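You operate a simulated robot arm through the tools that you are given. There is no shell and no other tool. Be economical: measure what you need, move in short steps, check, and stop when the job is done.

The job below is to be done with a simulated robot arm. You get a single attempt, and the scene is never put back.

Task
Put the 22 brass nozzle tip from the shelf under the high cabinet on the cardboard pad there and the 24 brass nozzle tip on the brown bronze colour chip. Stack the small carton labelled "pads" from the third store rack shelf from the top on top of the small carton marked "keys". Any order will do.

The check looks at the end state, three seconds after you hand in, the way a careful person would. Anything else that was tipped, shoved, dropped, spilled or broken makes it a failure.

Robot
A 6-joint arm with a two-finger gripper on a trunk, on a base that drives. Base frame: it is fixed to the floor where the robot stands at the start and does not move with it; the origin is under the middle of the robot, x ahead of it, y to its left, z up; the surface under the hand at the start is at about z = 950. Lengths are in mm, angles in rad, forces in N, time in s.
With the tool pointing down near the work surface it reaches from about 380 to 860 mm from the robot's upright axis, wherever it stands. Its first joint turns from -2.897 to 2.897 rad. Places, roughly: small carton [-1750, -15500, 1000]. Payload 2.45 kg.
The tool frame sits at the grasp point between the pads (the TCP): z along the fingers, y along the line on which they close. The tips reach 20 mm beyond it. The gripper opens to 140 mm. The gripper's body begins 168 mm behind the TCP.
Orientation is told as [roll, pitch, yaw] about the base's x, y, z axes, in that order, counted from this pose: with the fingers straight down and closing along the base's y, the tool's x points along the base's -x, its y along +y and its z along -z.

Tools
- The arm moves only by the tool drive_tool. Its argument "motion" is a list of rows, each an object of numbers (a shift or turn left out is 0, a gripper value left out holds the last): "tx", "ty", "tz": the shift along the tool's x, y, z in units of 100 mm (1.0 is 100 mm); "ax", "ay", "az": the turn, a rotation vector about the tool's x, y, z in units of 120 degrees (1.0 is 120 degrees); "fingers": the opening, from 0 (shut) to 1 (fully open). In form: [{"tx": .., "ty": .., "tz": .., "ax": .., "ay": .., "az": .., "fingers": ..}, ...]. A call has 1 to 8 rows; each row is the pose to reach, as a shift and turn from the pose commanded when the call began, along the tool's axes at that moment. A call with a number of a shift or a turn outside -1 to 1 is refused whole. Rows are played at 5 a second. More than 50 mm and 0.15 rad between two rows, or a gripper value outside its range, and nothing of the call is played. A pose out of reach is approached as far as the arm can. The call stops where the force on the tool passes 40 N (or 10 N more than at its start, if that is more) or the arm is blocked; 0.2 s more then pass. Each finger travels about 45 mm/s and halts on what it meets, pressing with about 45 N; the grip force reading is that of the motor and also rises with nothing between the fingers. The clock runs only during rows and for 0.2 s after the last one: add rows that repeat a pose to give the fingers time. The reply holds the time, the measured pose of the TCP, the force on the tool along the base axes, the opening and the grip force, in the units named above and with some noise, with the torque about the TCP (base axes, N m) and any sound that the robot's microphone picked up, and new pictures: "show" is both (left out), scene, wrist or none.
- Cameras (640 x 400 px; columns grow to the right, rows downward): "scene" is now at [64.1, 116.6, 1834.6]; the picture's right is [-0.33, -0.94, -0.00], its down [-0.81, 0.28, -0.51] and it looks along [0.48, -0.17, -0.86] (base axes); focal length 259 px, centre (320, 200). "wrist" rides on the gripper at [78, 11, -209] in the tool frame; the picture's right is [-0.14, 0.99, 0.00], its down [-0.92, -0.13, -0.37] and it looks along [-0.36, -0.05, 0.93] (tool axes); focal length 280 px, centre (320, 200). There is no depth. A picture from a camera that has moved, and an enlarged one, comes with that camera's place and axes in the base frame and with its lens.
- raise_lower(by): slides the trunk up (or, below 0, down) by that many mm; the arm and the scene camera ride with it, the base frame stays. It gives what a move gives, with no picture.
- roll_base(legs): drives the robot by 1 to 6 legs, each [ahead, left, turn to the left] in mm, mm and rad, along the robot's own axes; the way and the turn of a leg run together, so that a leg with both is an arc; at most 1500 mm and 3.142 rad a leg. The arm and the cameras ride along, it lands a little off, and it stops where it bumps. It gives what a move gives, and a new picture of the scene camera.
- head_to(pan, tilt): turns the head with the scene camera to pan (to the left, within 2.496 rad either way) and tilt (down, from -0.506 to 1.204), counted from straight ahead of the robot. It gives what a move gives, and a new picture of the scene camera.
- inspect(camera, box): a new picture of the part [left, top, right, bottom] of that camera's present view, enlarged. It takes no simulated time.
- job_done(): hands the job in; it is judged then, once.

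Go step by step. Nothing tells you exact positions but the pictures and the camera data: compare them with the known pose of the tool, close in by small moves and look again before you grip or let go. The budget is 165 turns and 260 pictures, counting those below and the enlarged ones. Unless the task says otherwise, let go and move clear before handing in, and close with one line.

The tools are called as a command line: name --argument value ..., lists and objects as JSON in quotes. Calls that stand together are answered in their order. drive_tool: Moves the arm, as the interface text tells. Its arguments: {"type":"object","properties":{"motion":{"type":"array"},"show":{"type":"string","enum":["both","scene","wrist","none"]}},"required":["motion"]} The other tools are called the same way: raise_lower (by) slides the trunk up or down; roll_base (legs) drives the base; head_to (pan, tilt) turns the head that bears the scene camera; inspect (camera, box) takes an enlarged picture of a part of a camera's view; job_done () hands the job in.

At the start:

```text
time_s: 0.0
position: [379.6, 73.0, 1134.9]
tool_rot: [-0.004, 0.018, 0.001]
contact_force: [-0.2, 0.1, 0.2]
torque: [0.01, 0.01, 0.03]
grip_width: 140.3
gripper_force: 0.0
trunk travel left (down, up): [-100.0, 130.0]
robot x, y, heading: [-2.0, -0.8, 0.002]
head pan, tilt: [-0.335, 1.04]
```

scene: 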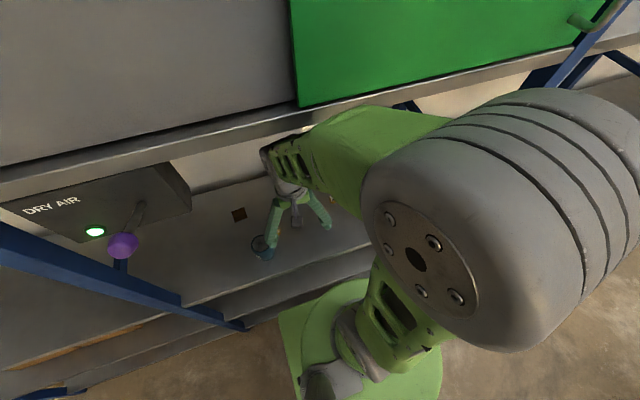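
wrist: 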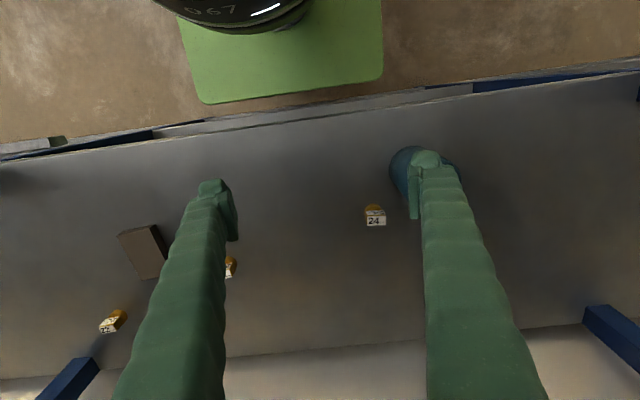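

I see a work surface under a cabinet with small tagged brass tips, and a fixture labelled DRY AIR. First I'll enlarge both views to identify the tips, the cardboard pad and the colour chips.

inspect --camera "wrist" --box '[60, 180, 260, 360]'

inspect --camera "wrist" --box '[320, 130, 480, 250]'

inspect --camera "scene" --box '[0, 140, 360, 340]'

```text
2.22 times, centred on (160, 270) of wrist
camera zoom: at [304.8, 84.2, 1345.4], right [0.14, 0.99, -0.01], down [0.93, -0.13, 0.35], along [0.35, -0.05, -0.94], focal length 623 px, centre (676, 44)
```

zoom: 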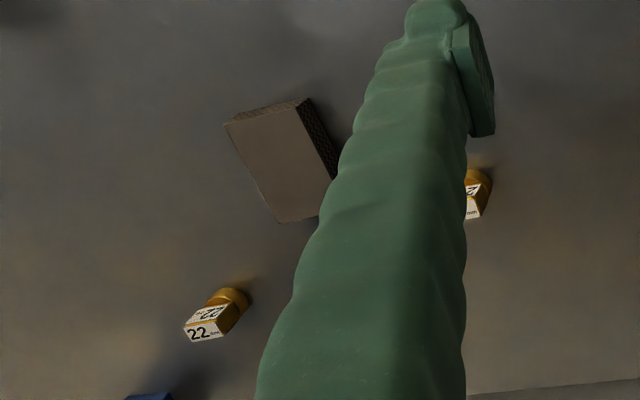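

```text
3.33 times, centred on (400, 190) of wrist
camera zoom: at [304.8, 84.2, 1345.4], right [0.14, 0.99, -0.01], down [0.93, -0.13, 0.35], along [0.35, -0.05, -0.94], focal length 935 px, centre (53, 233)
```

zoom: 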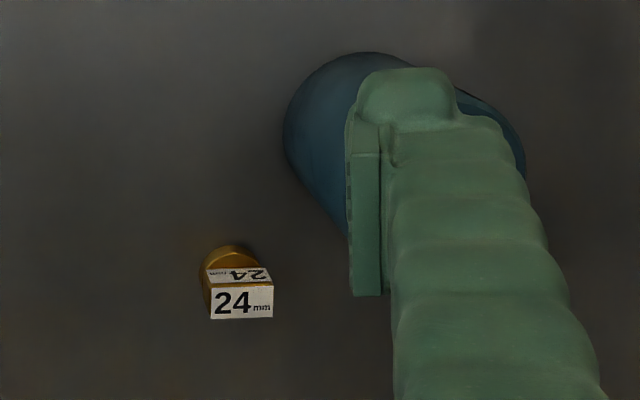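

```text
1.78 times, centred on (180, 240) of scene
camera zoom: at [64.1, 116.6, 1834.6], right [-0.33, -0.94, 0.0], down [-0.81, 0.28, -0.51], along [0.48, -0.17, -0.86], focal length 461 px, centre (569, 129)
```

zoom: 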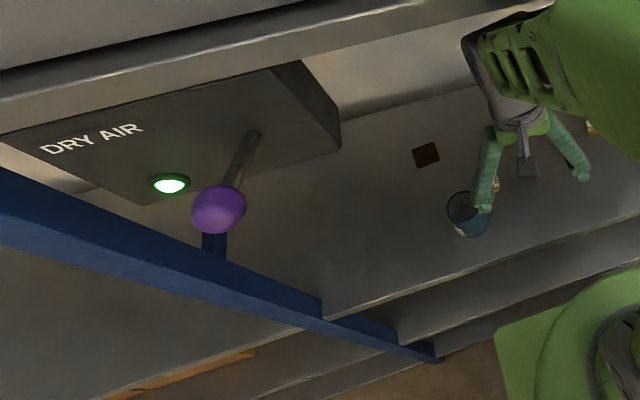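

The 22 is near (629,-337), the 24 near (487,142), the pad near (498,-234) and a brown chip near (601,255). I'll look at the cabinet's height and the rest of the bench with the head.

head_to --pan 0.0 --tilt 0.4

head_to --pan 0.3 --tilt 1.0

head_to --pan -0.9 --tilt 0.8

```text
time_s: 1.0
position: [377.9, 73.3, 1133.9]
tool_rot: [-0.005, 0.02, 0.0]
contact_force: [-0.3, 0.5, 0.2]
torque: [-0.02, 0.0, -0.01]
grip_width: 140.2
gripper_force: 0.0
trunk travel left (down, up): [-100.0, 130.0]
robot x, y, heading: [-2.0, 2.1, -0.001]
head pan, tilt: [0.0, 0.4]
camera scene: at [93.5, 138.8, 1888.0], right [0.0, -1.0, 0.0], down [-0.39, 0.0, -0.92], along [0.92, 0.0, -0.39], focal length 259 px, centre (320, 200)
```

scene: 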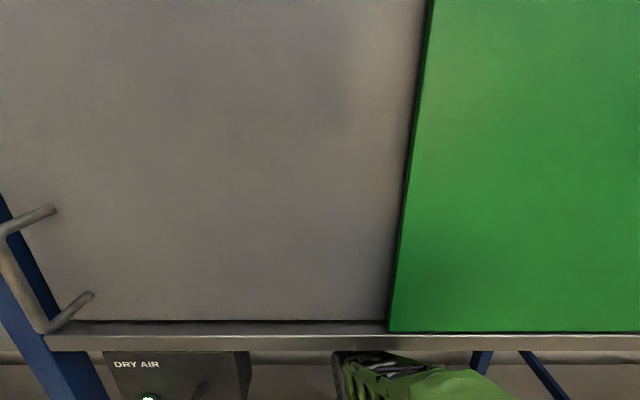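

```text
time_s: 2.0
position: [378.4, 72.6, 1134.1]
tool_rot: [-0.003, 0.018, 0.0]
contact_force: [-0.3, 1.1, 0.1]
torque: [0.03, -0.01, 0.04]
grip_width: 140.0
gripper_force: 0.0
trunk travel left (down, up): [-100.0, 130.0]
robot x, y, heading: [0.1, -0.6, 0.001]
head pan, tilt: [0.3, 1.0]
camera scene: at [67.5, 159.4, 1837.7], right [0.3, -0.96, 0.0], down [-0.8, -0.25, -0.55], along [0.52, 0.16, -0.84], focal length 259 px, centre (320, 200)
```

scene: 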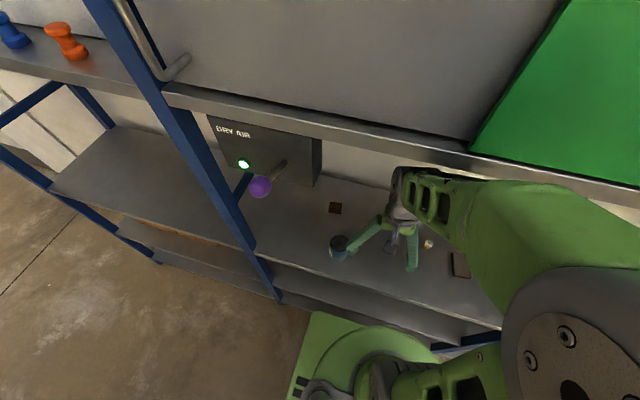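

```text
time_s: 3.4
position: [378.3, 72.4, 1134.4]
tool_rot: [-0.005, 0.019, -0.001]
contact_force: [0.9, -0.2, 0.0]
torque: [-0.03, -0.03, 0.0]
grip_width: 140.0
gripper_force: 0.0
trunk travel left (down, up): [-100.0, 130.0]
robot x, y, heading: [3.4, -0.1, -0.003]
head pan, tilt: [-0.901, 0.799]
camera scene: at [50.9, 75.7, 1852.6], right [-0.78, -0.62, 0.0], down [-0.44, 0.56, -0.7], along [0.44, -0.55, -0.72], focal length 259 px, centre (320, 200)
```

scene: 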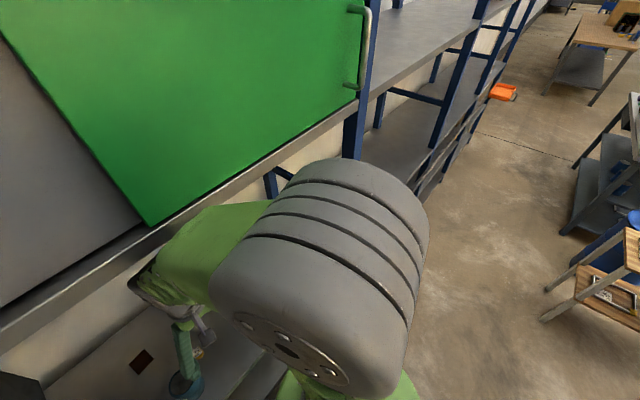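

The cabinet front edge is at roughly x≈290, z≈1600, so the arm works in the gap below it. I'll zoom on the chip and look at the rest of the bench.

head_to --pan 0.3 --tilt 1.0

inspect --camera "scene" --box '[300, 180, 500, 305]'

inspect --camera "scene" --box '[200, 100, 340, 210]'

```text
time_s: 4.8
position: [378.6, 73.3, 1134.8]
tool_rot: [-0.004, 0.019, 0.0]
contact_force: [-0.4, -0.1, 0.4]
torque: [0.0, -0.02, 0.02]
grip_width: 140.0
gripper_force: 0.1
trunk travel left (down, up): [-100.0, 130.0]
robot x, y, heading: [-1.0, 2.4, -0.003]
head pan, tilt: [0.3, 1.0]
camera scene: at [67.5, 159.5, 1837.6], right [0.29, -0.96, 0.0], down [-0.8, -0.25, -0.54], along [0.52, 0.16, -0.84], focal length 259 px, centre (320, 200)
```

scene: 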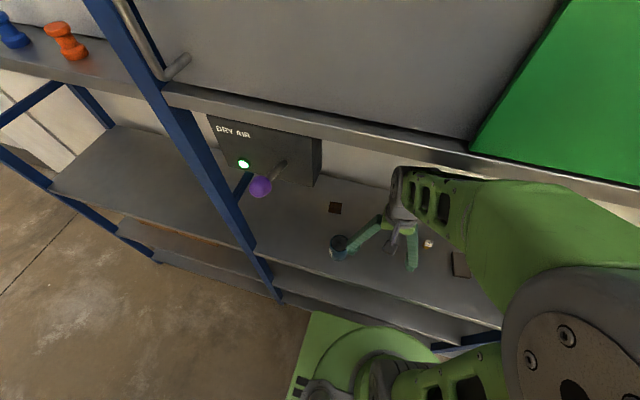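

```text
3.20 times, centred on (400, 242) of scene
camera zoom: at [67.5, 159.5, 1837.6], right [0.29, -0.96, 0.0], down [-0.8, -0.25, -0.54], along [0.52, 0.16, -0.84], focal length 829 px, centre (64, 64)
```

zoom: 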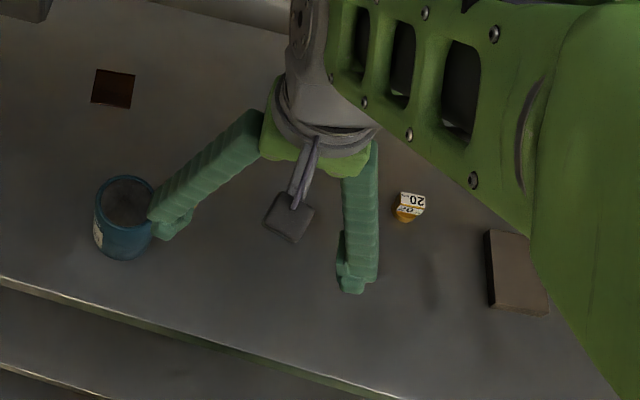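

```text
3.64 times, centred on (270, 155) of scene
camera zoom: at [67.5, 159.5, 1837.6], right [0.29, -0.96, 0.0], down [-0.8, -0.25, -0.54], along [0.52, 0.16, -0.84], focal length 942 px, centre (502, 364)
```

zoom: 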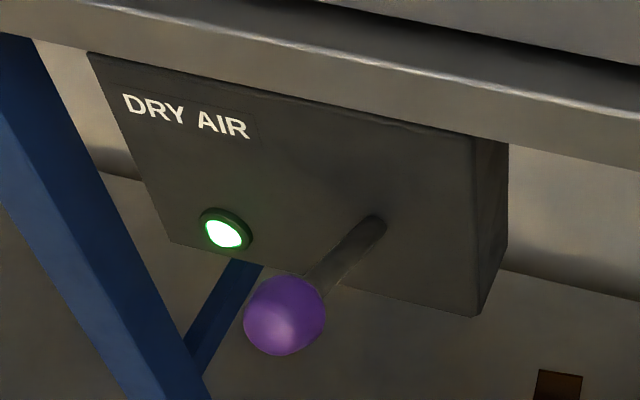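

The DRY AIR box hangs high (z≥1480) with its knob near (243,299,1545), so I'll stay low and clear of it. The blue cup stands near (415,190). Next I'll move above the 24 with the fingers narrowed.

drive_tool --motion '[{"fingers": 0.6}, {"tx": -0.3, "ty": 0.2, "fingers": 0.4}, {"tx": -0.6, "ty": 0.4}, {"tx": -0.9, "ty": 0.6}, {"tx": -1.0, "ty": 0.69}, {"tx": -1.0, "ty": 0.69}]'

```text
time_s: 6.4
position: [373.3, 112.7, 1119.0]
tool_rot: [-0.017, 0.075, -0.016]
contact_force: [-0.3, 0.7, 0.3]
torque: [-0.04, 0.0, 0.02]
grip_width: 56.1
gripper_force: 0.1
trunk travel left (down, up): [-100.0, 130.0]
robot x, y, heading: [-55.8, -6.0, -0.008]
head pan, tilt: [0.3, 1.0]
stopped in row 6: the arm was blocked; the commanded pose is now the measured one
camera scene: at [-5.9, 142.9, 1840.4], right [0.29, -0.96, 0.0], down [-0.8, -0.24, -0.56], along [0.53, 0.16, -0.83], focal length 259 px, centre (320, 200)
camera wrist: at [311.7, 127.7, 1333.6], right [0.15, 0.99, -0.03], down [0.94, -0.14, 0.3], along [0.29, -0.07, -0.95], focal length 280 px, centre (320, 200)
```

scene: 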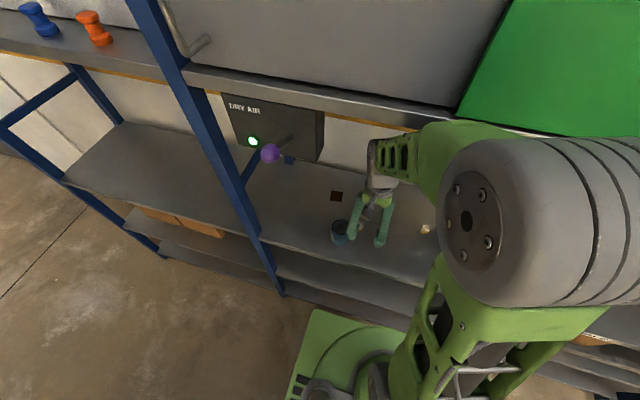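
wrist: 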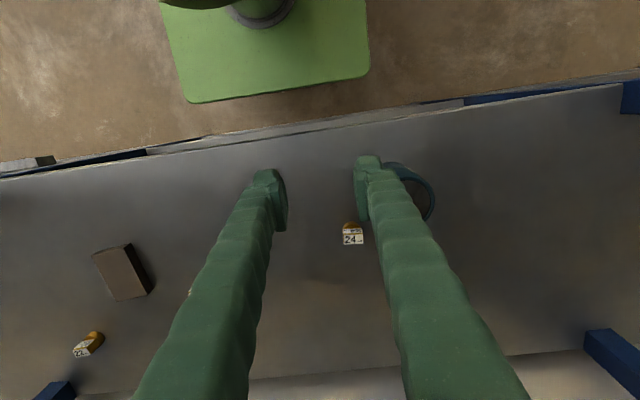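

The elbow pressed on the cabinet edge and pushed the base back 56 mm; nothing on the shelf moved. I'll roll back a little, then lower the trunk so the elbow passes under the cabinet.

roll_base --legs '[[-100, 0, 0]]'

raise_lower --by -100

head_to --pan 0.0 --tilt 0.7

```text
time_s: 7.6
position: [302.8, 129.5, 1113.7]
tool_rot: [-0.024, 0.08, -0.006]
contact_force: [-0.9, -0.3, 0.1]
torque: [-0.05, -0.01, 0.02]
grip_width: 56.0
gripper_force: 0.1
trunk travel left (down, up): [-100.0, 130.0]
robot x, y, heading: [-146.5, -0.1, -0.002]
head pan, tilt: [0.3, 1.0]
camera scene: at [-71.7, 161.4, 1837.2], right [0.3, -0.96, 0.0], down [-0.8, -0.25, -0.54], along [0.52, 0.16, -0.84], focal length 259 px, centre (320, 200)
```

scene: 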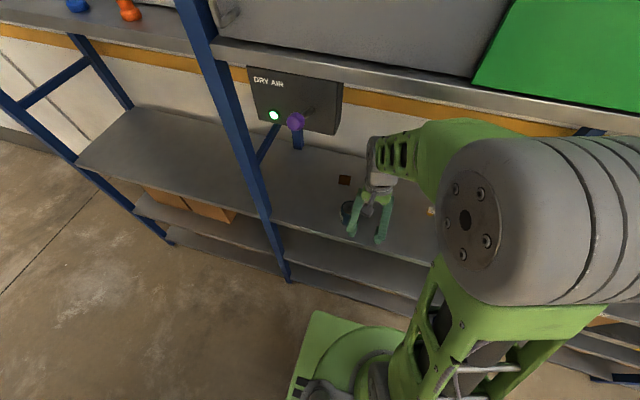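

```text
time_s: 8.9
position: [303.9, 129.4, 1013.7]
tool_rot: [-0.022, 0.08, -0.006]
contact_force: [-0.3, -0.3, -0.5]
torque: [0.01, 0.01, -0.01]
grip_width: 56.1
gripper_force: 0.0
trunk travel left (down, up): [0.0, 230.0]
robot x, y, heading: [-145.2, 0.0, 0.002]
head pan, tilt: [0.3, 1.0]
```

```text
time_s: 9.7
position: [304.0, 129.8, 1013.1]
tool_rot: [-0.025, 0.079, -0.006]
contact_force: [-0.3, 0.1, -0.4]
torque: [0.01, -0.03, -0.01]
grip_width: 56.1
gripper_force: 0.1
trunk travel left (down, up): [0.0, 230.0]
robot x, y, heading: [-145.6, -0.9, -0.0]
head pan, tilt: [0.0, 0.7]
camera scene: at [-52.5, 140.1, 1760.5], right [0.0, -1.0, 0.0], down [-0.64, 0.0, -0.76], along [0.76, 0.0, -0.64], focal length 259 px, centre (320, 200)
```

scene: 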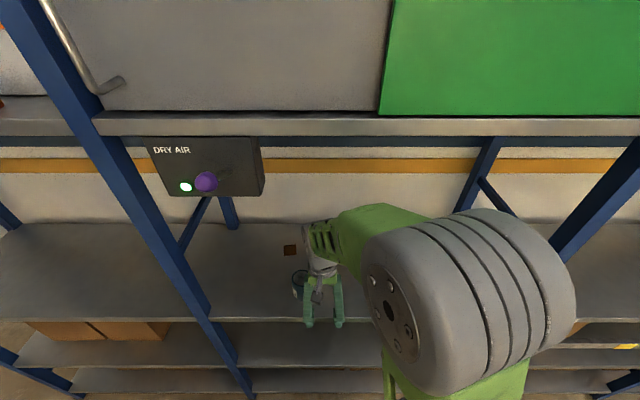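

Now the geometry is clear: the cabinet's lower front edge is at about x=331, z=1572, and the elbow sits lower. I'll level the tool and rise above the cup's height, then go forward.

drive_tool --motion '[{"tz": -0.35, "ty": -0.15, "ay": -0.02, "ax": -0.006}, {"tz": -0.7, "ty": -0.3, "ay": -0.038, "ax": -0.0115}, {"tz": -0.7, "ty": -0.3, "ay": -0.038, "ax": -0.0115}]' --show "scene"

```text
time_s: 10.5
position: [309.1, 100.3, 1081.3]
tool_rot: [0.001, 0.001, -0.008]
contact_force: [0.6, 0.0, 0.3]
torque: [0.0, -0.03, -0.03]
grip_width: 55.9
gripper_force: 0.0
trunk travel left (down, up): [0.0, 230.0]
robot x, y, heading: [-147.2, -2.9, 0.001]
head pan, tilt: [0.0, 0.7]
camera scene: at [-52.4, 140.1, 1760.5], right [0.0, -1.0, 0.0], down [-0.64, 0.0, -0.76], along [0.76, 0.0, -0.64], focal length 259 px, centre (320, 200)
```

scene: 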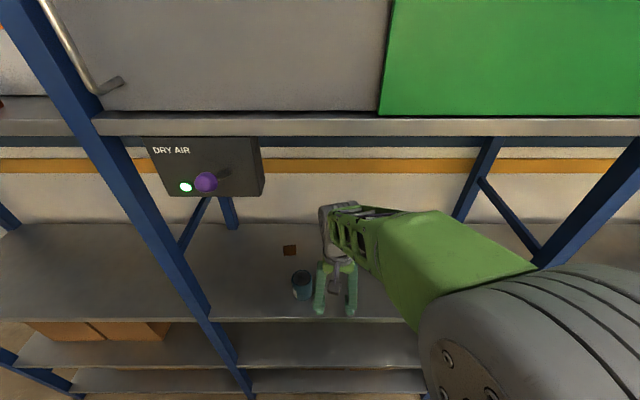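

The tool is level and above the cup. I'll go forward 100 mm and watch whether the base gets pushed.

drive_tool --motion '[{"tx": -0.25}, {"tx": -0.5}, {"tx": -0.75}, {"tx": -1.0}, {"tx": -1.0}]'

```text
time_s: 11.7
position: [409.1, 98.8, 1081.3]
tool_rot: [0.001, 0.0, -0.004]
contact_force: [-0.1, -0.1, 0.3]
torque: [0.03, 0.0, -0.01]
grip_width: 56.0
gripper_force: 0.1
trunk travel left (down, up): [0.0, 230.0]
robot x, y, heading: [-145.9, -0.5, -0.001]
head pan, tilt: [0.0, 0.7]
camera scene: at [-52.5, 140.1, 1760.6], right [0.0, -1.0, 0.0], down [-0.64, 0.0, -0.77], along [0.77, 0.0, -0.64], focal length 259 px, centre (320, 200)
camera wrist: at [331.5, 109.7, 1290.7], right [0.14, 0.99, 0.0], down [0.92, -0.13, 0.37], along [0.36, -0.05, -0.93], focal length 280 px, centre (320, 200)
```

scene: 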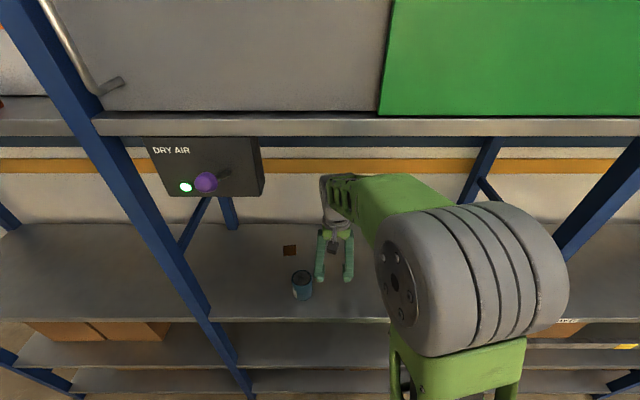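
wrist: 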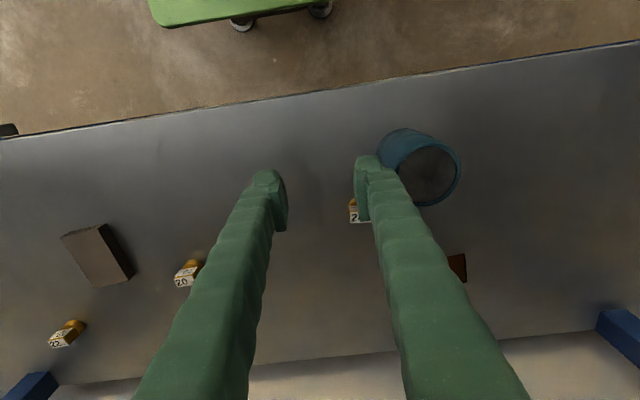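

The base held still and nothing touched. I'll move over the 24, still high, turn slightly to match it, and look again.

drive_tool --motion '[{"tx": -0.4, "ty": 0.1}, {"tx": -0.74, "ty": 0.4, "az": 0.03}, {"tx": -0.74, "ty": 0.4, "tz": 0.3, "az": 0.05}, {"tx": -0.74, "ty": 0.4, "tz": 0.3, "az": 0.05}]' --show "wrist"

inspect --camera "wrist" --box '[240, 100, 440, 225]'

```text
time_s: 12.7
position: [484.9, 138.2, 1048.5]
tool_rot: [0.0, 0.001, -0.112]
contact_force: [-1.2, 0.0, 0.7]
torque: [0.01, 0.04, 0.01]
grip_width: 56.0
gripper_force: 0.0
trunk travel left (down, up): [0.0, 230.0]
robot x, y, heading: [-145.1, -2.7, -0.002]
head pan, tilt: [0.0, 0.7]
camera wrist: at [409.9, 157.5, 1258.7], right [0.25, 0.97, 0.0], down [0.9, -0.23, 0.37], along [0.36, -0.09, -0.93], focal length 280 px, centre (320, 200)
```

wrist: 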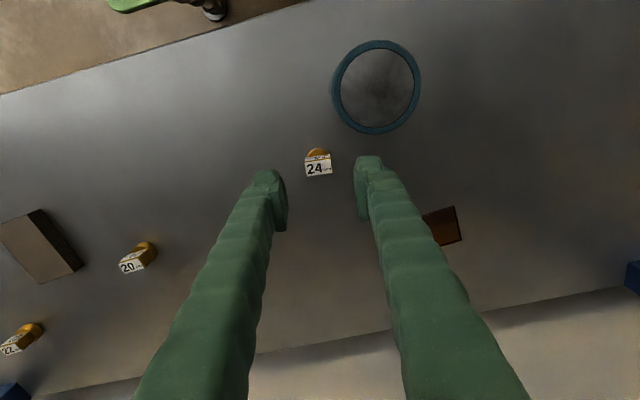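

```text
3.20 times, centred on (340, 162) of wrist
camera zoom: at [409.9, 157.5, 1258.7], right [0.25, 0.97, 0.0], down [0.9, -0.23, 0.37], along [0.36, -0.09, -0.93], focal length 897 px, centre (256, 320)
```

zoom: 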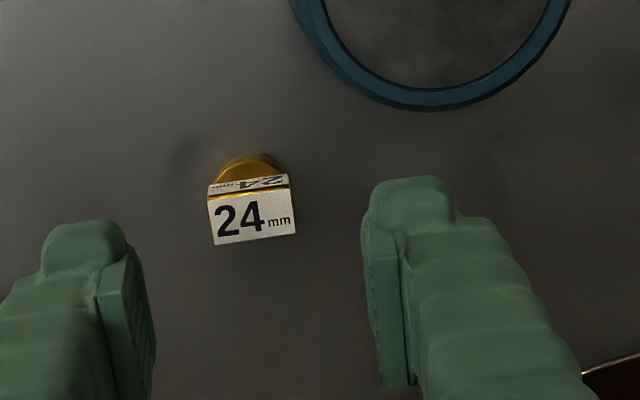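

The 24 stands upright at about (481,138), aligned with the gripper. I'll descend around it to TCP z≈976 and look before gripping.

drive_tool --motion '[{"tx": 0.04, "tz": 0.3}, {"tx": 0.04, "tz": 0.55}, {"tx": 0.04, "tz": 0.72}, {"tx": 0.04, "tz": 0.72}]' --show "both"

```text
time_s: 13.7
position: [481.1, 141.3, 979.3]
tool_rot: [0.0, -0.002, -0.112]
contact_force: [0.1, 0.4, -0.1]
torque: [-0.03, 0.0, 0.02]
grip_width: 56.1
gripper_force: 0.0
trunk travel left (down, up): [0.0, 230.0]
robot x, y, heading: [-150.2, -0.1, 0.003]
head pan, tilt: [0.0, 0.7]
camera scene: at [-52.5, 140.1, 1760.6], right [0.0, -1.0, 0.0], down [-0.64, 0.0, -0.76], along [0.76, 0.0, -0.64], focal length 259 px, centre (320, 200)
camera wrist: at [404.1, 159.5, 1188.9], right [0.25, 0.97, 0.0], down [0.9, -0.23, 0.37], along [0.36, -0.09, -0.93], focal length 280 px, centre (320, 200)
```

scene: 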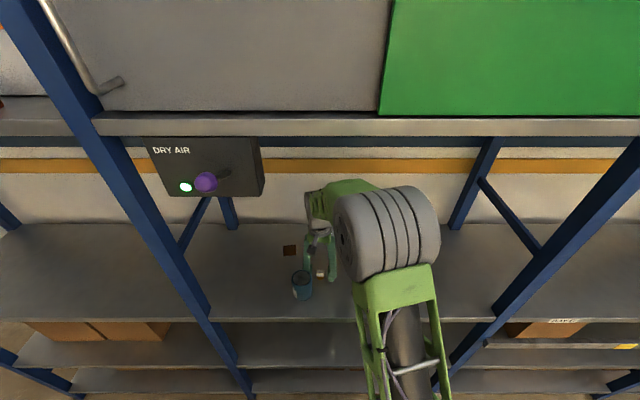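
wrist: 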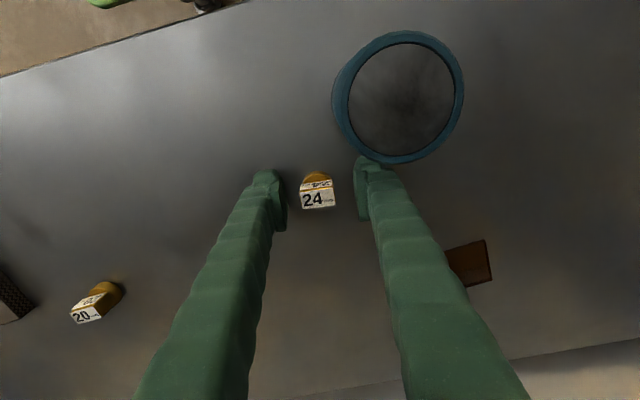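

The 24 is centred between the pads with its top near z≈973. I'll go 5 mm lower and close on it.

drive_tool --motion '[{"tz": 0.05, "ty": -0.02}, {"tz": 0.05, "ty": -0.02, "fingers": 0.1}, {"tz": 0.05, "ty": -0.02, "fingers": 0.1}, {"tz": 0.05, "ty": -0.02, "fingers": 0.1}, {"tz": 0.05, "ty": -0.02, "fingers": 0.1}]' --show "wrist"

```text
time_s: 14.9
position: [479.6, 138.6, 975.0]
tool_rot: [-0.002, 0.001, -0.111]
contact_force: [0.9, 0.8, -0.1]
torque: [-0.02, -0.03, 0.0]
grip_width: 26.5
gripper_force: 44.7
trunk travel left (down, up): [0.0, 230.0]
robot x, y, heading: [-146.6, 0.2, -0.003]
head pan, tilt: [0.0, 0.7]
camera wrist: at [403.8, 157.0, 1184.7], right [0.25, 0.97, 0.0], down [0.9, -0.23, 0.37], along [0.36, -0.09, -0.93], focal length 280 px, centre (320, 200)
```

wrist: 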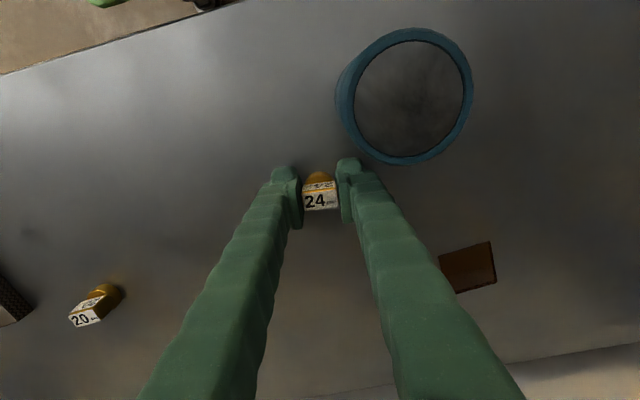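

The 24 is gripped (26.5 mm). I'll lift it 60 mm, then move toward the chip at about (600,257), going forward first to stay clear of the cup.

drive_tool --motion '[{"tz": -0.3}, {"tz": -0.6}, {"tz": -0.6, "tx": -0.4}, {"tz": -0.6, "tx": -0.8}, {"tz": -0.6, "tx": -0.95, "ty": 0.4}, {"tz": -0.6, "tx": -0.95, "ty": 0.8}, {"tz": -0.6, "tx": -0.95, "ty": 1.0}, {"tz": -0.6, "tx": -0.95, "ty": 1.0}]'

```text
time_s: 16.7
position: [583.1, 225.4, 1036.6]
tool_rot: [0.0, -0.001, -0.112]
contact_force: [-0.2, -0.1, -0.6]
torque: [-0.02, 0.03, 0.0]
grip_width: 26.6
gripper_force: 44.8
trunk travel left (down, up): [0.0, 230.0]
robot x, y, heading: [-145.7, -5.2, 0.0]
head pan, tilt: [0.0, 0.7]
camera scene: at [-52.3, 140.1, 1760.5], right [0.0, -1.0, 0.0], down [-0.64, 0.0, -0.76], along [0.76, 0.0, -0.64], focal length 259 px, centre (320, 200)
camera wrist: at [507.3, 244.1, 1245.2], right [0.25, 0.97, 0.0], down [0.9, -0.23, 0.37], along [0.36, -0.09, -0.93], focal length 280 px, centre (320, 200)
```

scene: 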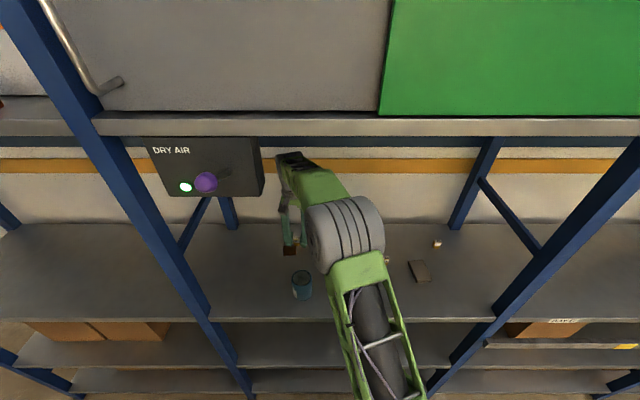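
wrist: 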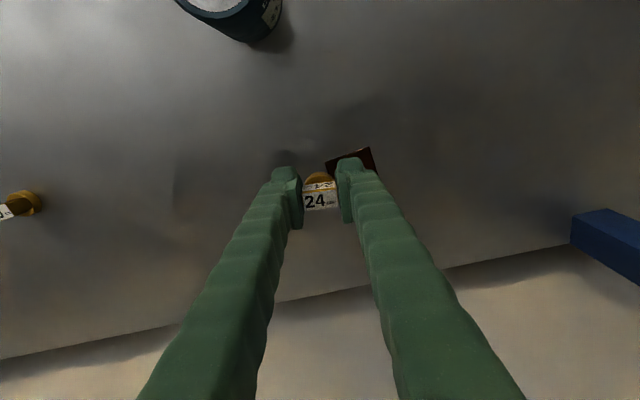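

The wrist view shows the chip's corners around the right finger; I'll zoom in to fix its centre.

inspect --camera "wrist" --box '[270, 120, 430, 220]'

inspect --camera "scene" --box '[240, 200, 360, 275]'

```text
4.00 times, centred on (350, 170) of wrist
camera zoom: at [507.3, 244.1, 1245.2], right [0.25, 0.97, 0.0], down [0.9, -0.23, 0.37], along [0.36, -0.09, -0.93], focal length 1122 px, centre (200, 320)
```

zoom: 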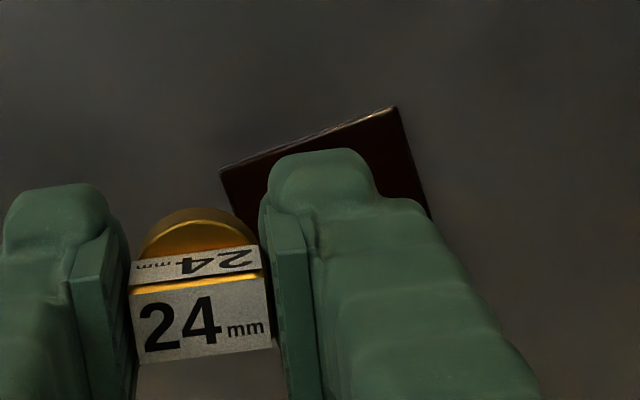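

```text
5.33 times, centred on (300, 238) of scene
camera zoom: at [-52.3, 140.1, 1760.5], right [0.0, -1.0, 0.0], down [-0.64, 0.0, -0.76], along [0.76, 0.0, -0.64], focal length 1382 px, centre (427, 0)
```

zoom: 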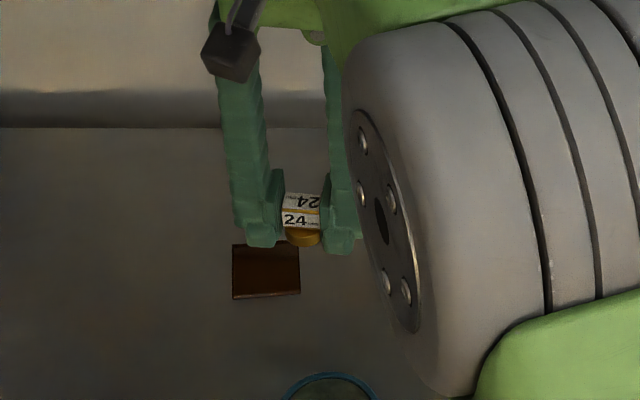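

The chip's centre is about (601,259), roughly 48 mm square and a few mm thick. I'll move over it and descend to just above.

drive_tool --motion '[{"tx": -0.13, "ty": 0.34}, {"tx": -0.13, "ty": 0.34, "tz": 0.25}, {"tx": -0.13, "ty": 0.34, "tz": 0.48}, {"tx": -0.13, "ty": 0.34, "tz": 0.48}]'

inspect --camera "scene" --box '[240, 200, 360, 275]'

```text
time_s: 17.7
position: [600.7, 259.4, 986.9]
tool_rot: [0.0, 0.001, -0.112]
contact_force: [0.1, -0.1, -1.4]
torque: [0.02, 0.03, 0.04]
grip_width: 26.6
gripper_force: 45.0
trunk travel left (down, up): [0.0, 230.0]
robot x, y, heading: [-151.3, 3.8, 0.001]
head pan, tilt: [0.0, 0.7]
camera scene: at [-52.1, 140.3, 1760.5], right [0.0, -1.0, 0.0], down [-0.64, 0.0, -0.76], along [0.76, 0.0, -0.64], focal length 259 px, centre (320, 200)
camera wrist: at [525.1, 277.5, 1196.5], right [0.25, 0.97, 0.0], down [0.9, -0.23, 0.37], along [0.36, -0.09, -0.93], focal length 280 px, centre (320, 200)
```

scene: 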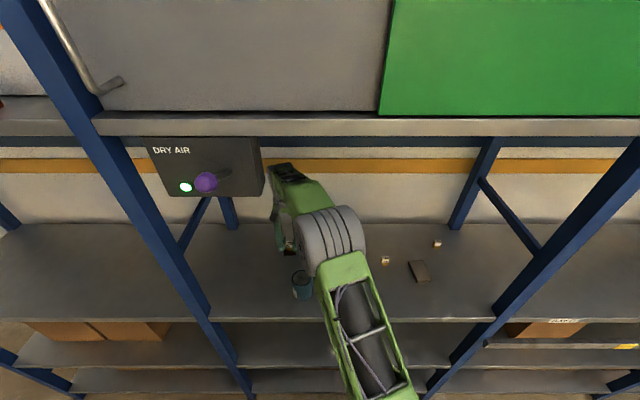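
wrist: 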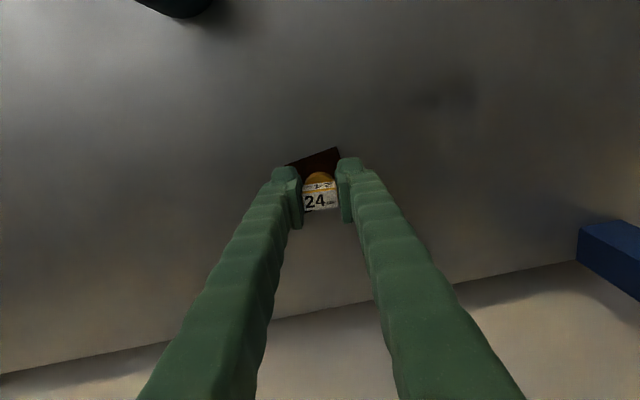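

```text
5.33 times, centred on (300, 238) of scene
camera zoom: at [-52.1, 140.3, 1760.5], right [0.0, -1.0, 0.0], down [-0.64, 0.0, -0.76], along [0.76, 0.0, -0.64], focal length 1382 px, centre (427, 0)
```

zoom: 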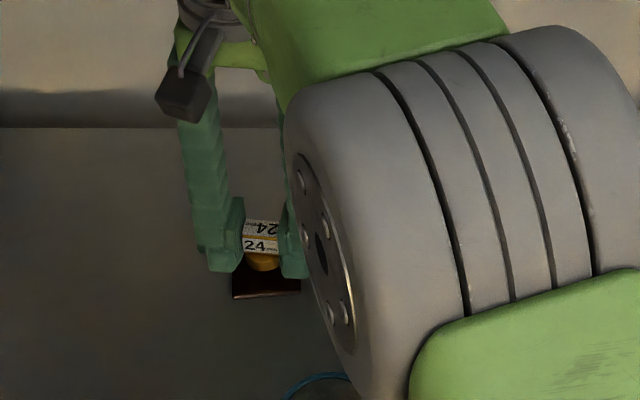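

The 24 hangs over the chip. I'll lower it in small steps to feel for contact.

drive_tool --motion '[{"tz": 0.03}, {"tz": 0.05}, {"tz": 0.06}, {"tz": 0.07}]' --show "none"

```text
time_s: 18.7
position: [600.0, 260.2, 981.2]
tool_rot: [0.0, 0.001, -0.111]
contact_force: [-0.4, 0.5, -1.8]
torque: [-0.01, 0.01, 0.01]
grip_width: 26.7
gripper_force: 45.3
trunk travel left (down, up): [0.0, 230.0]
robot x, y, heading: [-147.0, 0.7, 0.001]
head pan, tilt: [0.0, 0.7]
```

drive_tool --motion '[{"tz": 0.01}, {"tz": 0.02}, {"tz": 0.03}]' --show "wrist"

```text
time_s: 19.5
position: [601.5, 259.6, 978.7]
tool_rot: [0.001, -0.001, -0.11]
contact_force: [-1.5, 0.1, 5.1]
torque: [0.02, 0.04, -0.01]
grip_width: 26.7
gripper_force: 44.6
trunk travel left (down, up): [0.0, 230.0]
robot x, y, heading: [-149.0, -1.2, -0.004]
head pan, tilt: [0.0, 0.7]
camera wrist: at [524.8, 278.0, 1188.4], right [0.25, 0.97, 0.0], down [0.9, -0.23, 0.37], along [0.36, -0.09, -0.93], focal length 280 px, centre (320, 200)
```

wrist: 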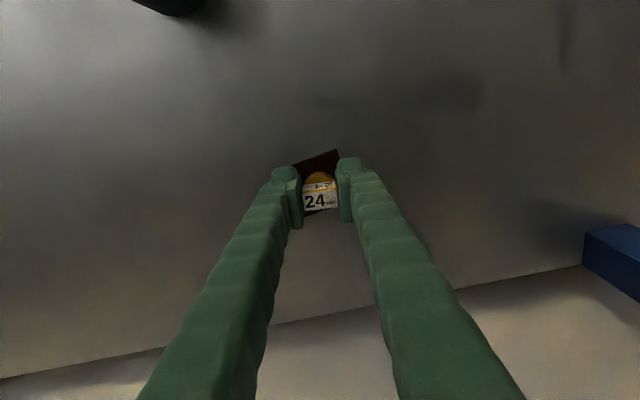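

Contact is felt (about 6 N). I'll open the fingers gently and lift straight up.

drive_tool --motion '[{"fingers": 0.25}, {"fingers": 0.4}, {"fingers": 0.4}, {"tz": -0.2}, {"tz": -0.5}, {"tz": -0.8}, {"tz": -0.8}]' --show "wrist"

inspect --camera "wrist" --box '[240, 100, 400, 200]'

```text
time_s: 21.1
position: [600.3, 260.0, 1055.9]
tool_rot: [0.001, -0.001, -0.112]
contact_force: [-0.5, -0.5, -0.2]
torque: [0.0, -0.04, -0.01]
grip_width: 56.3
gripper_force: 0.0
trunk travel left (down, up): [0.0, 230.0]
robot x, y, heading: [-144.5, -0.8, -0.0]
head pan, tilt: [0.0, 0.7]
camera wrist: at [524.6, 278.2, 1266.0], right [0.25, 0.97, 0.0], down [0.9, -0.23, 0.37], along [0.36, -0.09, -0.93], focal length 280 px, centre (320, 200)
```

wrist: 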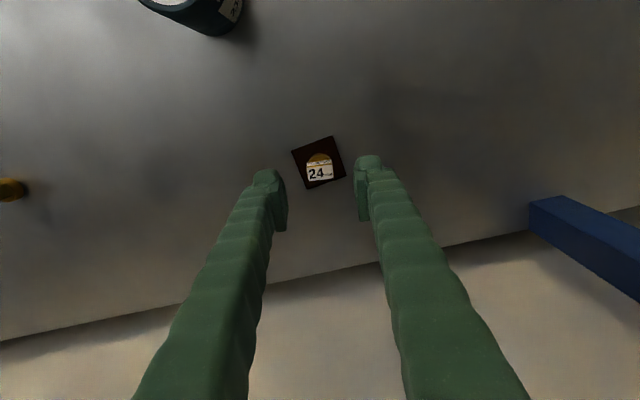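

```text
4.00 times, centred on (320, 150) of wrist
camera zoom: at [524.6, 278.2, 1266.0], right [0.25, 0.97, 0.0], down [0.9, -0.23, 0.37], along [0.36, -0.09, -0.93], focal length 1122 px, centre (320, 400)
```

zoom: 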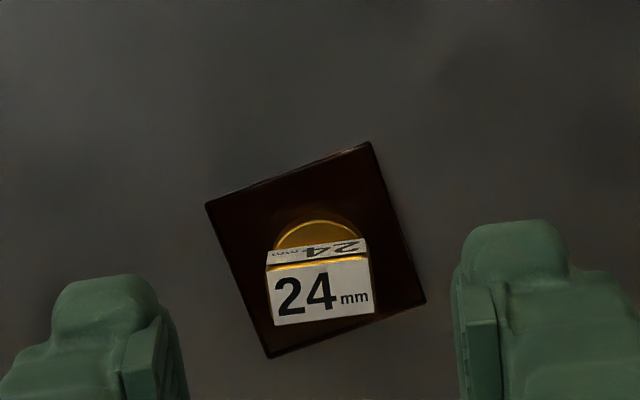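

The 24 stands squarely on the brown chip. Next is the 22; there's a front upright near (331,-350), so I'll keep the base left of it. First I swing the arm to the middle.

drive_tool --motion '[{"ty": -0.4, "tx": 0.05}, {"ty": -0.8, "tx": 0.1}, {"ty": -1.0, "tx": 0.15}]' --show "none"

drive_tool --motion '[{"ty": -0.4, "tx": 0.05}, {"ty": -0.8, "tx": 0.1}, {"ty": -1.0, "tx": 0.15}]' --show "none"

drive_tool --motion '[{"ty": -0.4, "tx": 0.05}, {"ty": -0.8, "tx": 0.1}, {"ty": -1.0, "tx": 0.15}]' --show "both"

```text
time_s: 21.9
position: [573.9, 161.3, 1060.4]
tool_rot: [0.0, -0.001, -0.11]
contact_force: [-0.5, -0.2, -0.2]
torque: [0.01, 0.04, 0.02]
grip_width: 56.3
gripper_force: 0.0
trunk travel left (down, up): [0.0, 230.0]
robot x, y, heading: [-145.8, 0.5, -0.002]
head pan, tilt: [0.0, 0.7]
```

```text
time_s: 22.7
position: [547.4, 66.6, 1056.8]
tool_rot: [0.001, 0.002, -0.109]
contact_force: [-0.4, -0.1, -0.2]
torque: [0.0, 0.02, -0.03]
grip_width: 56.1
gripper_force: 0.1
trunk travel left (down, up): [0.0, 230.0]
robot x, y, heading: [-147.3, -0.5, -0.001]
head pan, tilt: [0.0, 0.7]
```

```text
time_s: 23.5
position: [524.5, -32.1, 1057.4]
tool_rot: [0.001, -0.001, -0.11]
contact_force: [0.1, -0.8, 0.0]
torque: [0.0, 0.01, 0.0]
grip_width: 55.9
gripper_force: 0.2
trunk travel left (down, up): [0.0, 230.0]
robot x, y, heading: [-144.3, -0.2, 0.003]
head pan, tilt: [0.0, 0.7]
camera scene: at [-52.5, 140.0, 1760.6], right [0.0, -1.0, 0.0], down [-0.64, 0.0, -0.76], along [0.76, 0.0, -0.64], focal length 259 px, centre (320, 200)
camera wrist: at [448.1, -15.1, 1267.4], right [0.25, 0.97, 0.0], down [0.9, -0.23, 0.37], along [0.36, -0.09, -0.93], focal length 280 px, centre (320, 200)
```

scene: 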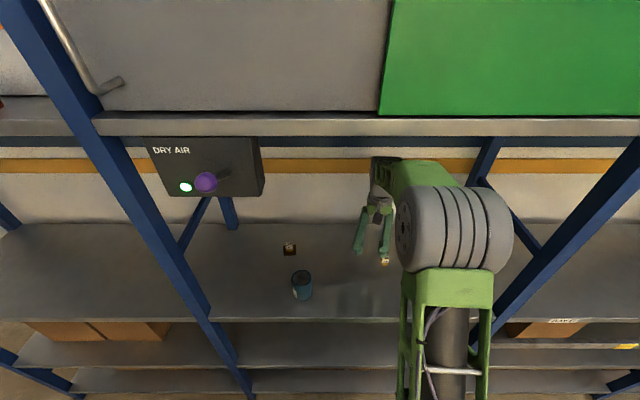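
wrist: 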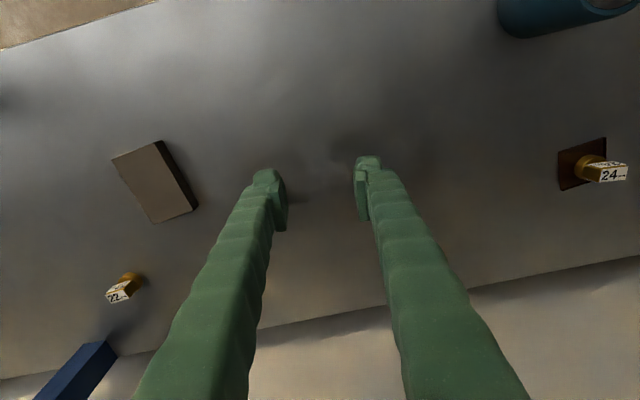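

Target estimates: 22 at about (621,-329), pad at about (498,-223). The rear upright is at about (725,-435). I'll shift the base 60 forward and 60 left for comfortable reach away from the front upright.

roll_base --legs '[[60, 60, 0]]'

```text
time_s: 24.7
position: [585.2, 28.1, 1057.5]
tool_rot: [0.0, 0.001, -0.109]
contact_force: [0.2, -0.8, 0.7]
torque: [-0.05, -0.01, -0.02]
grip_width: 56.1
gripper_force: 0.1
trunk travel left (down, up): [0.0, 230.0]
robot x, y, heading: [-85.1, 59.2, 0.002]
head pan, tilt: [0.0, 0.7]
camera scene: at [8.7, 201.1, 1760.5], right [0.0, -1.0, 0.0], down [-0.64, 0.0, -0.76], along [0.76, 0.0, -0.64], focal length 259 px, centre (320, 200)
```

scene: 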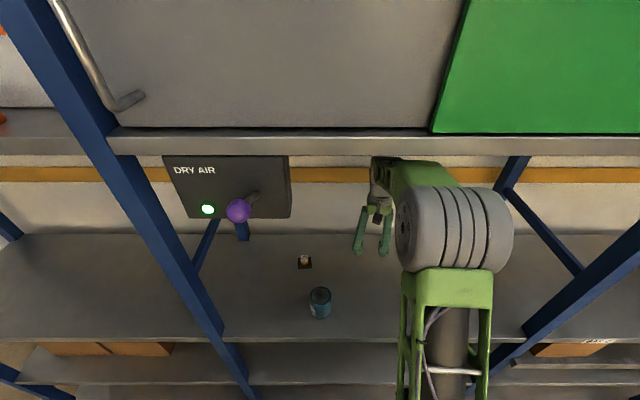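

The base moved freely. Now I'll move the arm toward the 22, staying at this height.

drive_tool --motion '[{"ty": -0.4, "tx": -0.05}, {"ty": -0.8, "tx": -0.1}, {"ty": -1.0, "tx": -0.15}]' --show "none"

drive_tool --motion '[{"ty": -0.4, "tx": -0.05}, {"ty": -0.8, "tx": -0.1}, {"ty": -1.0, "tx": -0.15}]' --show "none"

drive_tool --motion '[{"ty": -0.4, "tx": -0.05}, {"ty": -0.8, "tx": -0.1}, {"ty": -0.8, "tx": -0.1}]' --show "both"

```text
time_s: 25.5
position: [591.9, -73.7, 1057.6]
tool_rot: [0.0, 0.0, -0.11]
contact_force: [-0.3, -0.4, 0.0]
torque: [0.0, 0.01, -0.05]
grip_width: 55.9
gripper_force: 0.0
trunk travel left (down, up): [0.0, 230.0]
robot x, y, heading: [-85.4, 61.4, 0.002]
head pan, tilt: [0.0, 0.7]
```

```text
time_s: 26.3
position: [594.4, -173.6, 1058.3]
tool_rot: [-0.001, 0.0, -0.109]
contact_force: [1.1, -0.2, 1.0]
torque: [0.02, 0.01, -0.02]
grip_width: 56.2
gripper_force: 0.0
trunk travel left (down, up): [0.0, 230.0]
robot x, y, heading: [-85.6, 60.9, 0.002]
head pan, tilt: [0.0, 0.7]
```

```text
time_s: 27.1
position: [595.9, -253.5, 1058.7]
tool_rot: [0.0, -0.001, -0.109]
contact_force: [0.2, -1.1, -0.5]
torque: [-0.01, -0.01, 0.04]
grip_width: 56.2
gripper_force: 0.1
trunk travel left (down, up): [0.0, 230.0]
robot x, y, heading: [-87.0, 61.0, 0.001]
head pan, tilt: [0.0, 0.7]
camera scene: at [8.1, 200.8, 1760.6], right [0.0, -1.0, 0.0], down [-0.64, 0.0, -0.77], along [0.77, 0.0, -0.64], focal length 259 px, centre (320, 200)
camera wrist: at [519.3, -235.1, 1269.5], right [0.24, 0.97, 0.0], down [0.9, -0.23, 0.37], along [0.36, -0.09, -0.93], focal length 280 px, centre (320, 200)
```

scene: 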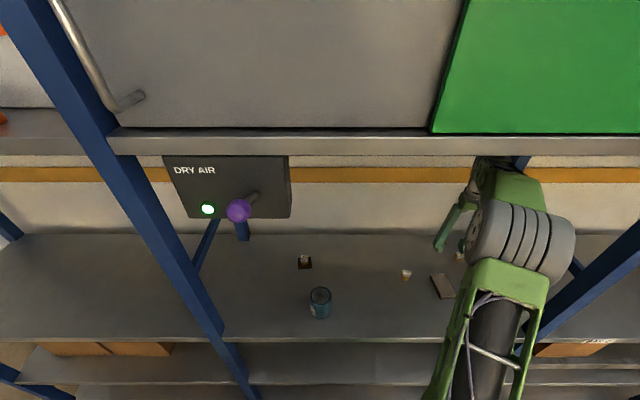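
wrist: 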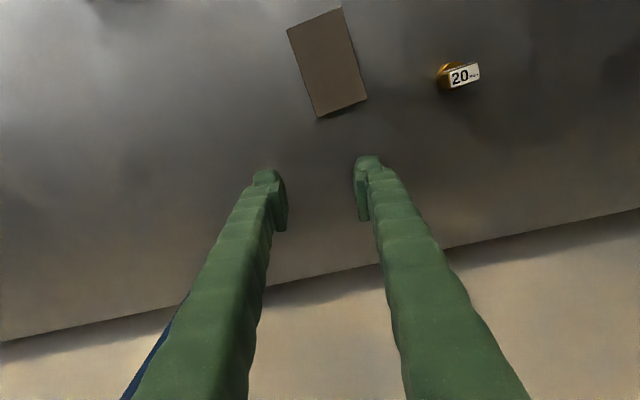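

The elbow still has about 100 mm to the front upright. The 22 is hidden behind the left finger, so I'll centre over it.

drive_tool --motion '[{"ty": -0.35, "tx": -0.15, "fingers": 0.5}, {"ty": -0.72, "tx": -0.22, "fingers": 0.5}, {"ty": -0.72, "tx": -0.22, "fingers": 0.5}]' --show "both"

inspect --camera "wrist" --box '[240, 100, 400, 200]'

```text
time_s: 27.9
position: [606.6, -329.3, 1058.8]
tool_rot: [0.0, -0.001, -0.109]
contact_force: [0.5, -0.1, 0.1]
torque: [0.03, -0.01, -0.01]
grip_width: 70.3
gripper_force: 0.0
trunk travel left (down, up): [0.0, 230.0]
robot x, y, heading: [-84.6, 59.8, 0.004]
head pan, tilt: [0.0, 0.7]
camera scene: at [8.1, 200.7, 1760.6], right [0.0, -1.0, 0.0], down [-0.64, 0.0, -0.77], along [0.77, 0.0, -0.64], focal length 259 px, centre (320, 200)
camera wrist: at [531.6, -310.6, 1268.1], right [0.24, 0.97, 0.0], down [0.9, -0.23, 0.37], along [0.36, -0.09, -0.93], focal length 280 px, centre (320, 200)
```

scene: 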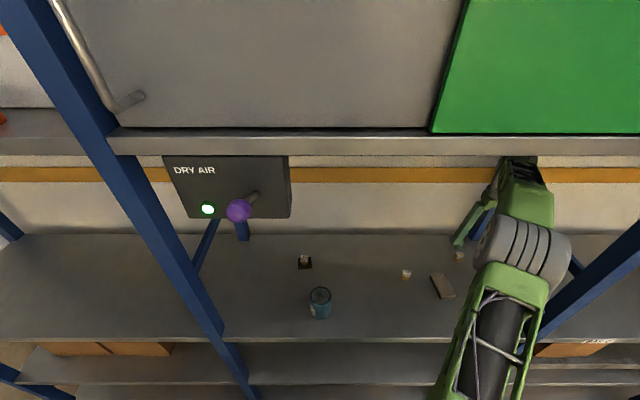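
wrist: 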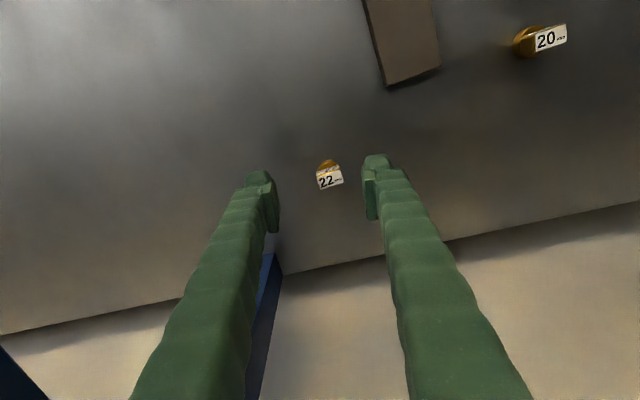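

```text
4.00 times, centred on (320, 150) of wrist
camera zoom: at [531.6, -310.6, 1268.1], right [0.24, 0.97, 0.0], down [0.9, -0.23, 0.37], along [0.36, -0.09, -0.93], focal length 1122 px, centre (320, 400)
```

zoom: 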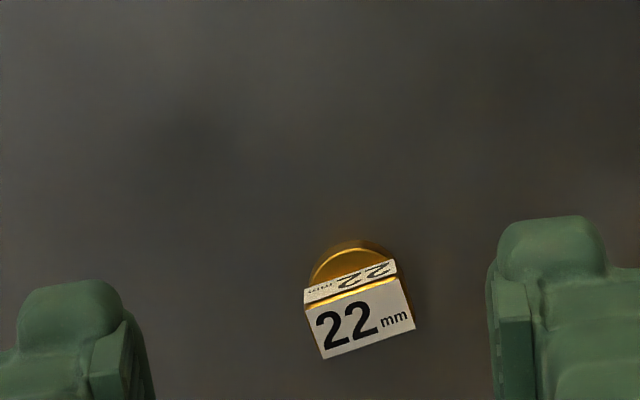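

The 22 stands upright at about (625,-322), yawed +0.07. I'll turn to match and go halfway down.

drive_tool --motion '[{"tx": -0.1, "ty": 0.05, "az": -0.043}, {"tx": -0.176, "ty": 0.09, "az": -0.086, "tz": 0.2}, {"tx": -0.176, "ty": 0.09, "az": -0.086, "tz": 0.5}, {"tx": -0.176, "ty": 0.09, "az": -0.086, "tz": 0.5}]' --show "wrist"

inspect --camera "wrist" --box '[240, 130, 400, 230]'

```text
time_s: 28.9
position: [626.0, -318.5, 1009.4]
tool_rot: [-0.001, -0.001, 0.071]
contact_force: [-0.6, 0.3, 0.1]
torque: [0.05, -0.01, 0.02]
grip_width: 70.1
gripper_force: 0.1
trunk travel left (down, up): [0.0, 230.0]
robot x, y, heading: [-87.6, 60.3, 0.004]
head pan, tilt: [0.0, 0.7]
camera wrist: at [548.0, -315.7, 1216.7], right [0.07, 1.0, 0.0], down [0.93, -0.06, 0.37], along [0.37, -0.02, -0.93], focal length 280 px, centre (320, 200)
```

wrist: 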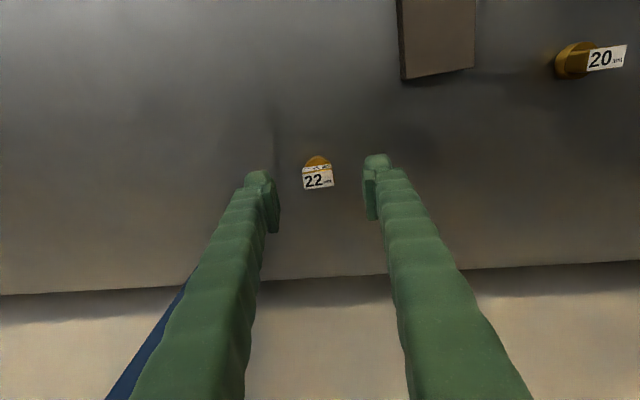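

```text
4.00 times, centred on (320, 180) of wrist
camera zoom: at [548.0, -315.7, 1216.7], right [0.07, 1.0, 0.0], down [0.93, -0.06, 0.37], along [0.37, -0.02, -0.93], focal length 1122 px, centre (320, 280)
```

zoom: 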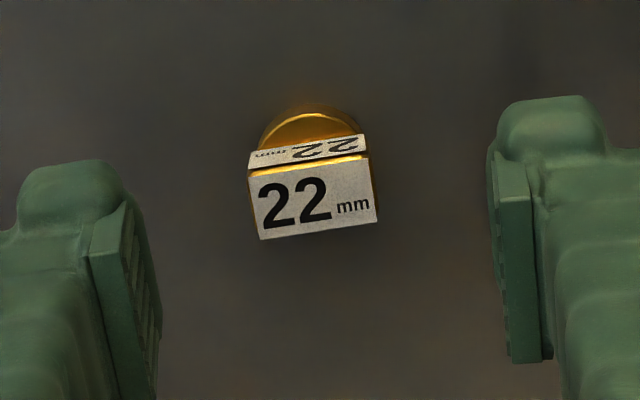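

Aligned. I'll descend to z≈974 and close.

drive_tool --motion '[{"tz": 0.2, "ty": -0.025}, {"tz": 0.35, "ty": -0.025}, {"tz": 0.35, "ty": -0.025, "fingers": 0.1}, {"tz": 0.35, "ty": -0.025, "fingers": 0.1}, {"tz": 0.35, "ty": -0.025, "fingers": 0.1}, {"tz": 0.35, "ty": -0.025, "fingers": 0.1}, {"tz": 0.35, "ty": -0.025, "fingers": 0.1}]' --show "wrist"

```text
time_s: 30.5
position: [626.9, -324.7, 974.2]
tool_rot: [0.0, 0.0, 0.069]
contact_force: [0.3, 0.8, 0.0]
torque: [0.02, -0.01, 0.02]
grip_width: 26.6
gripper_force: 45.2
trunk travel left (down, up): [0.0, 230.0]
robot x, y, heading: [-83.3, 57.3, 0.002]
head pan, tilt: [0.0, 0.7]
camera wrist: at [548.5, -319.6, 1182.8], right [0.07, 1.0, 0.0], down [0.93, -0.06, 0.37], along [0.37, -0.02, -0.93], focal length 280 px, centre (320, 200)
```

wrist: 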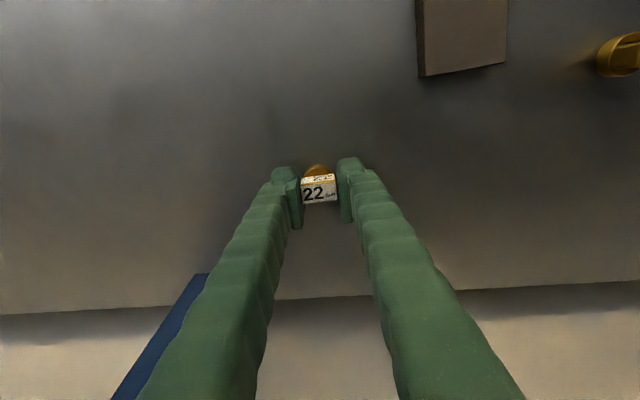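

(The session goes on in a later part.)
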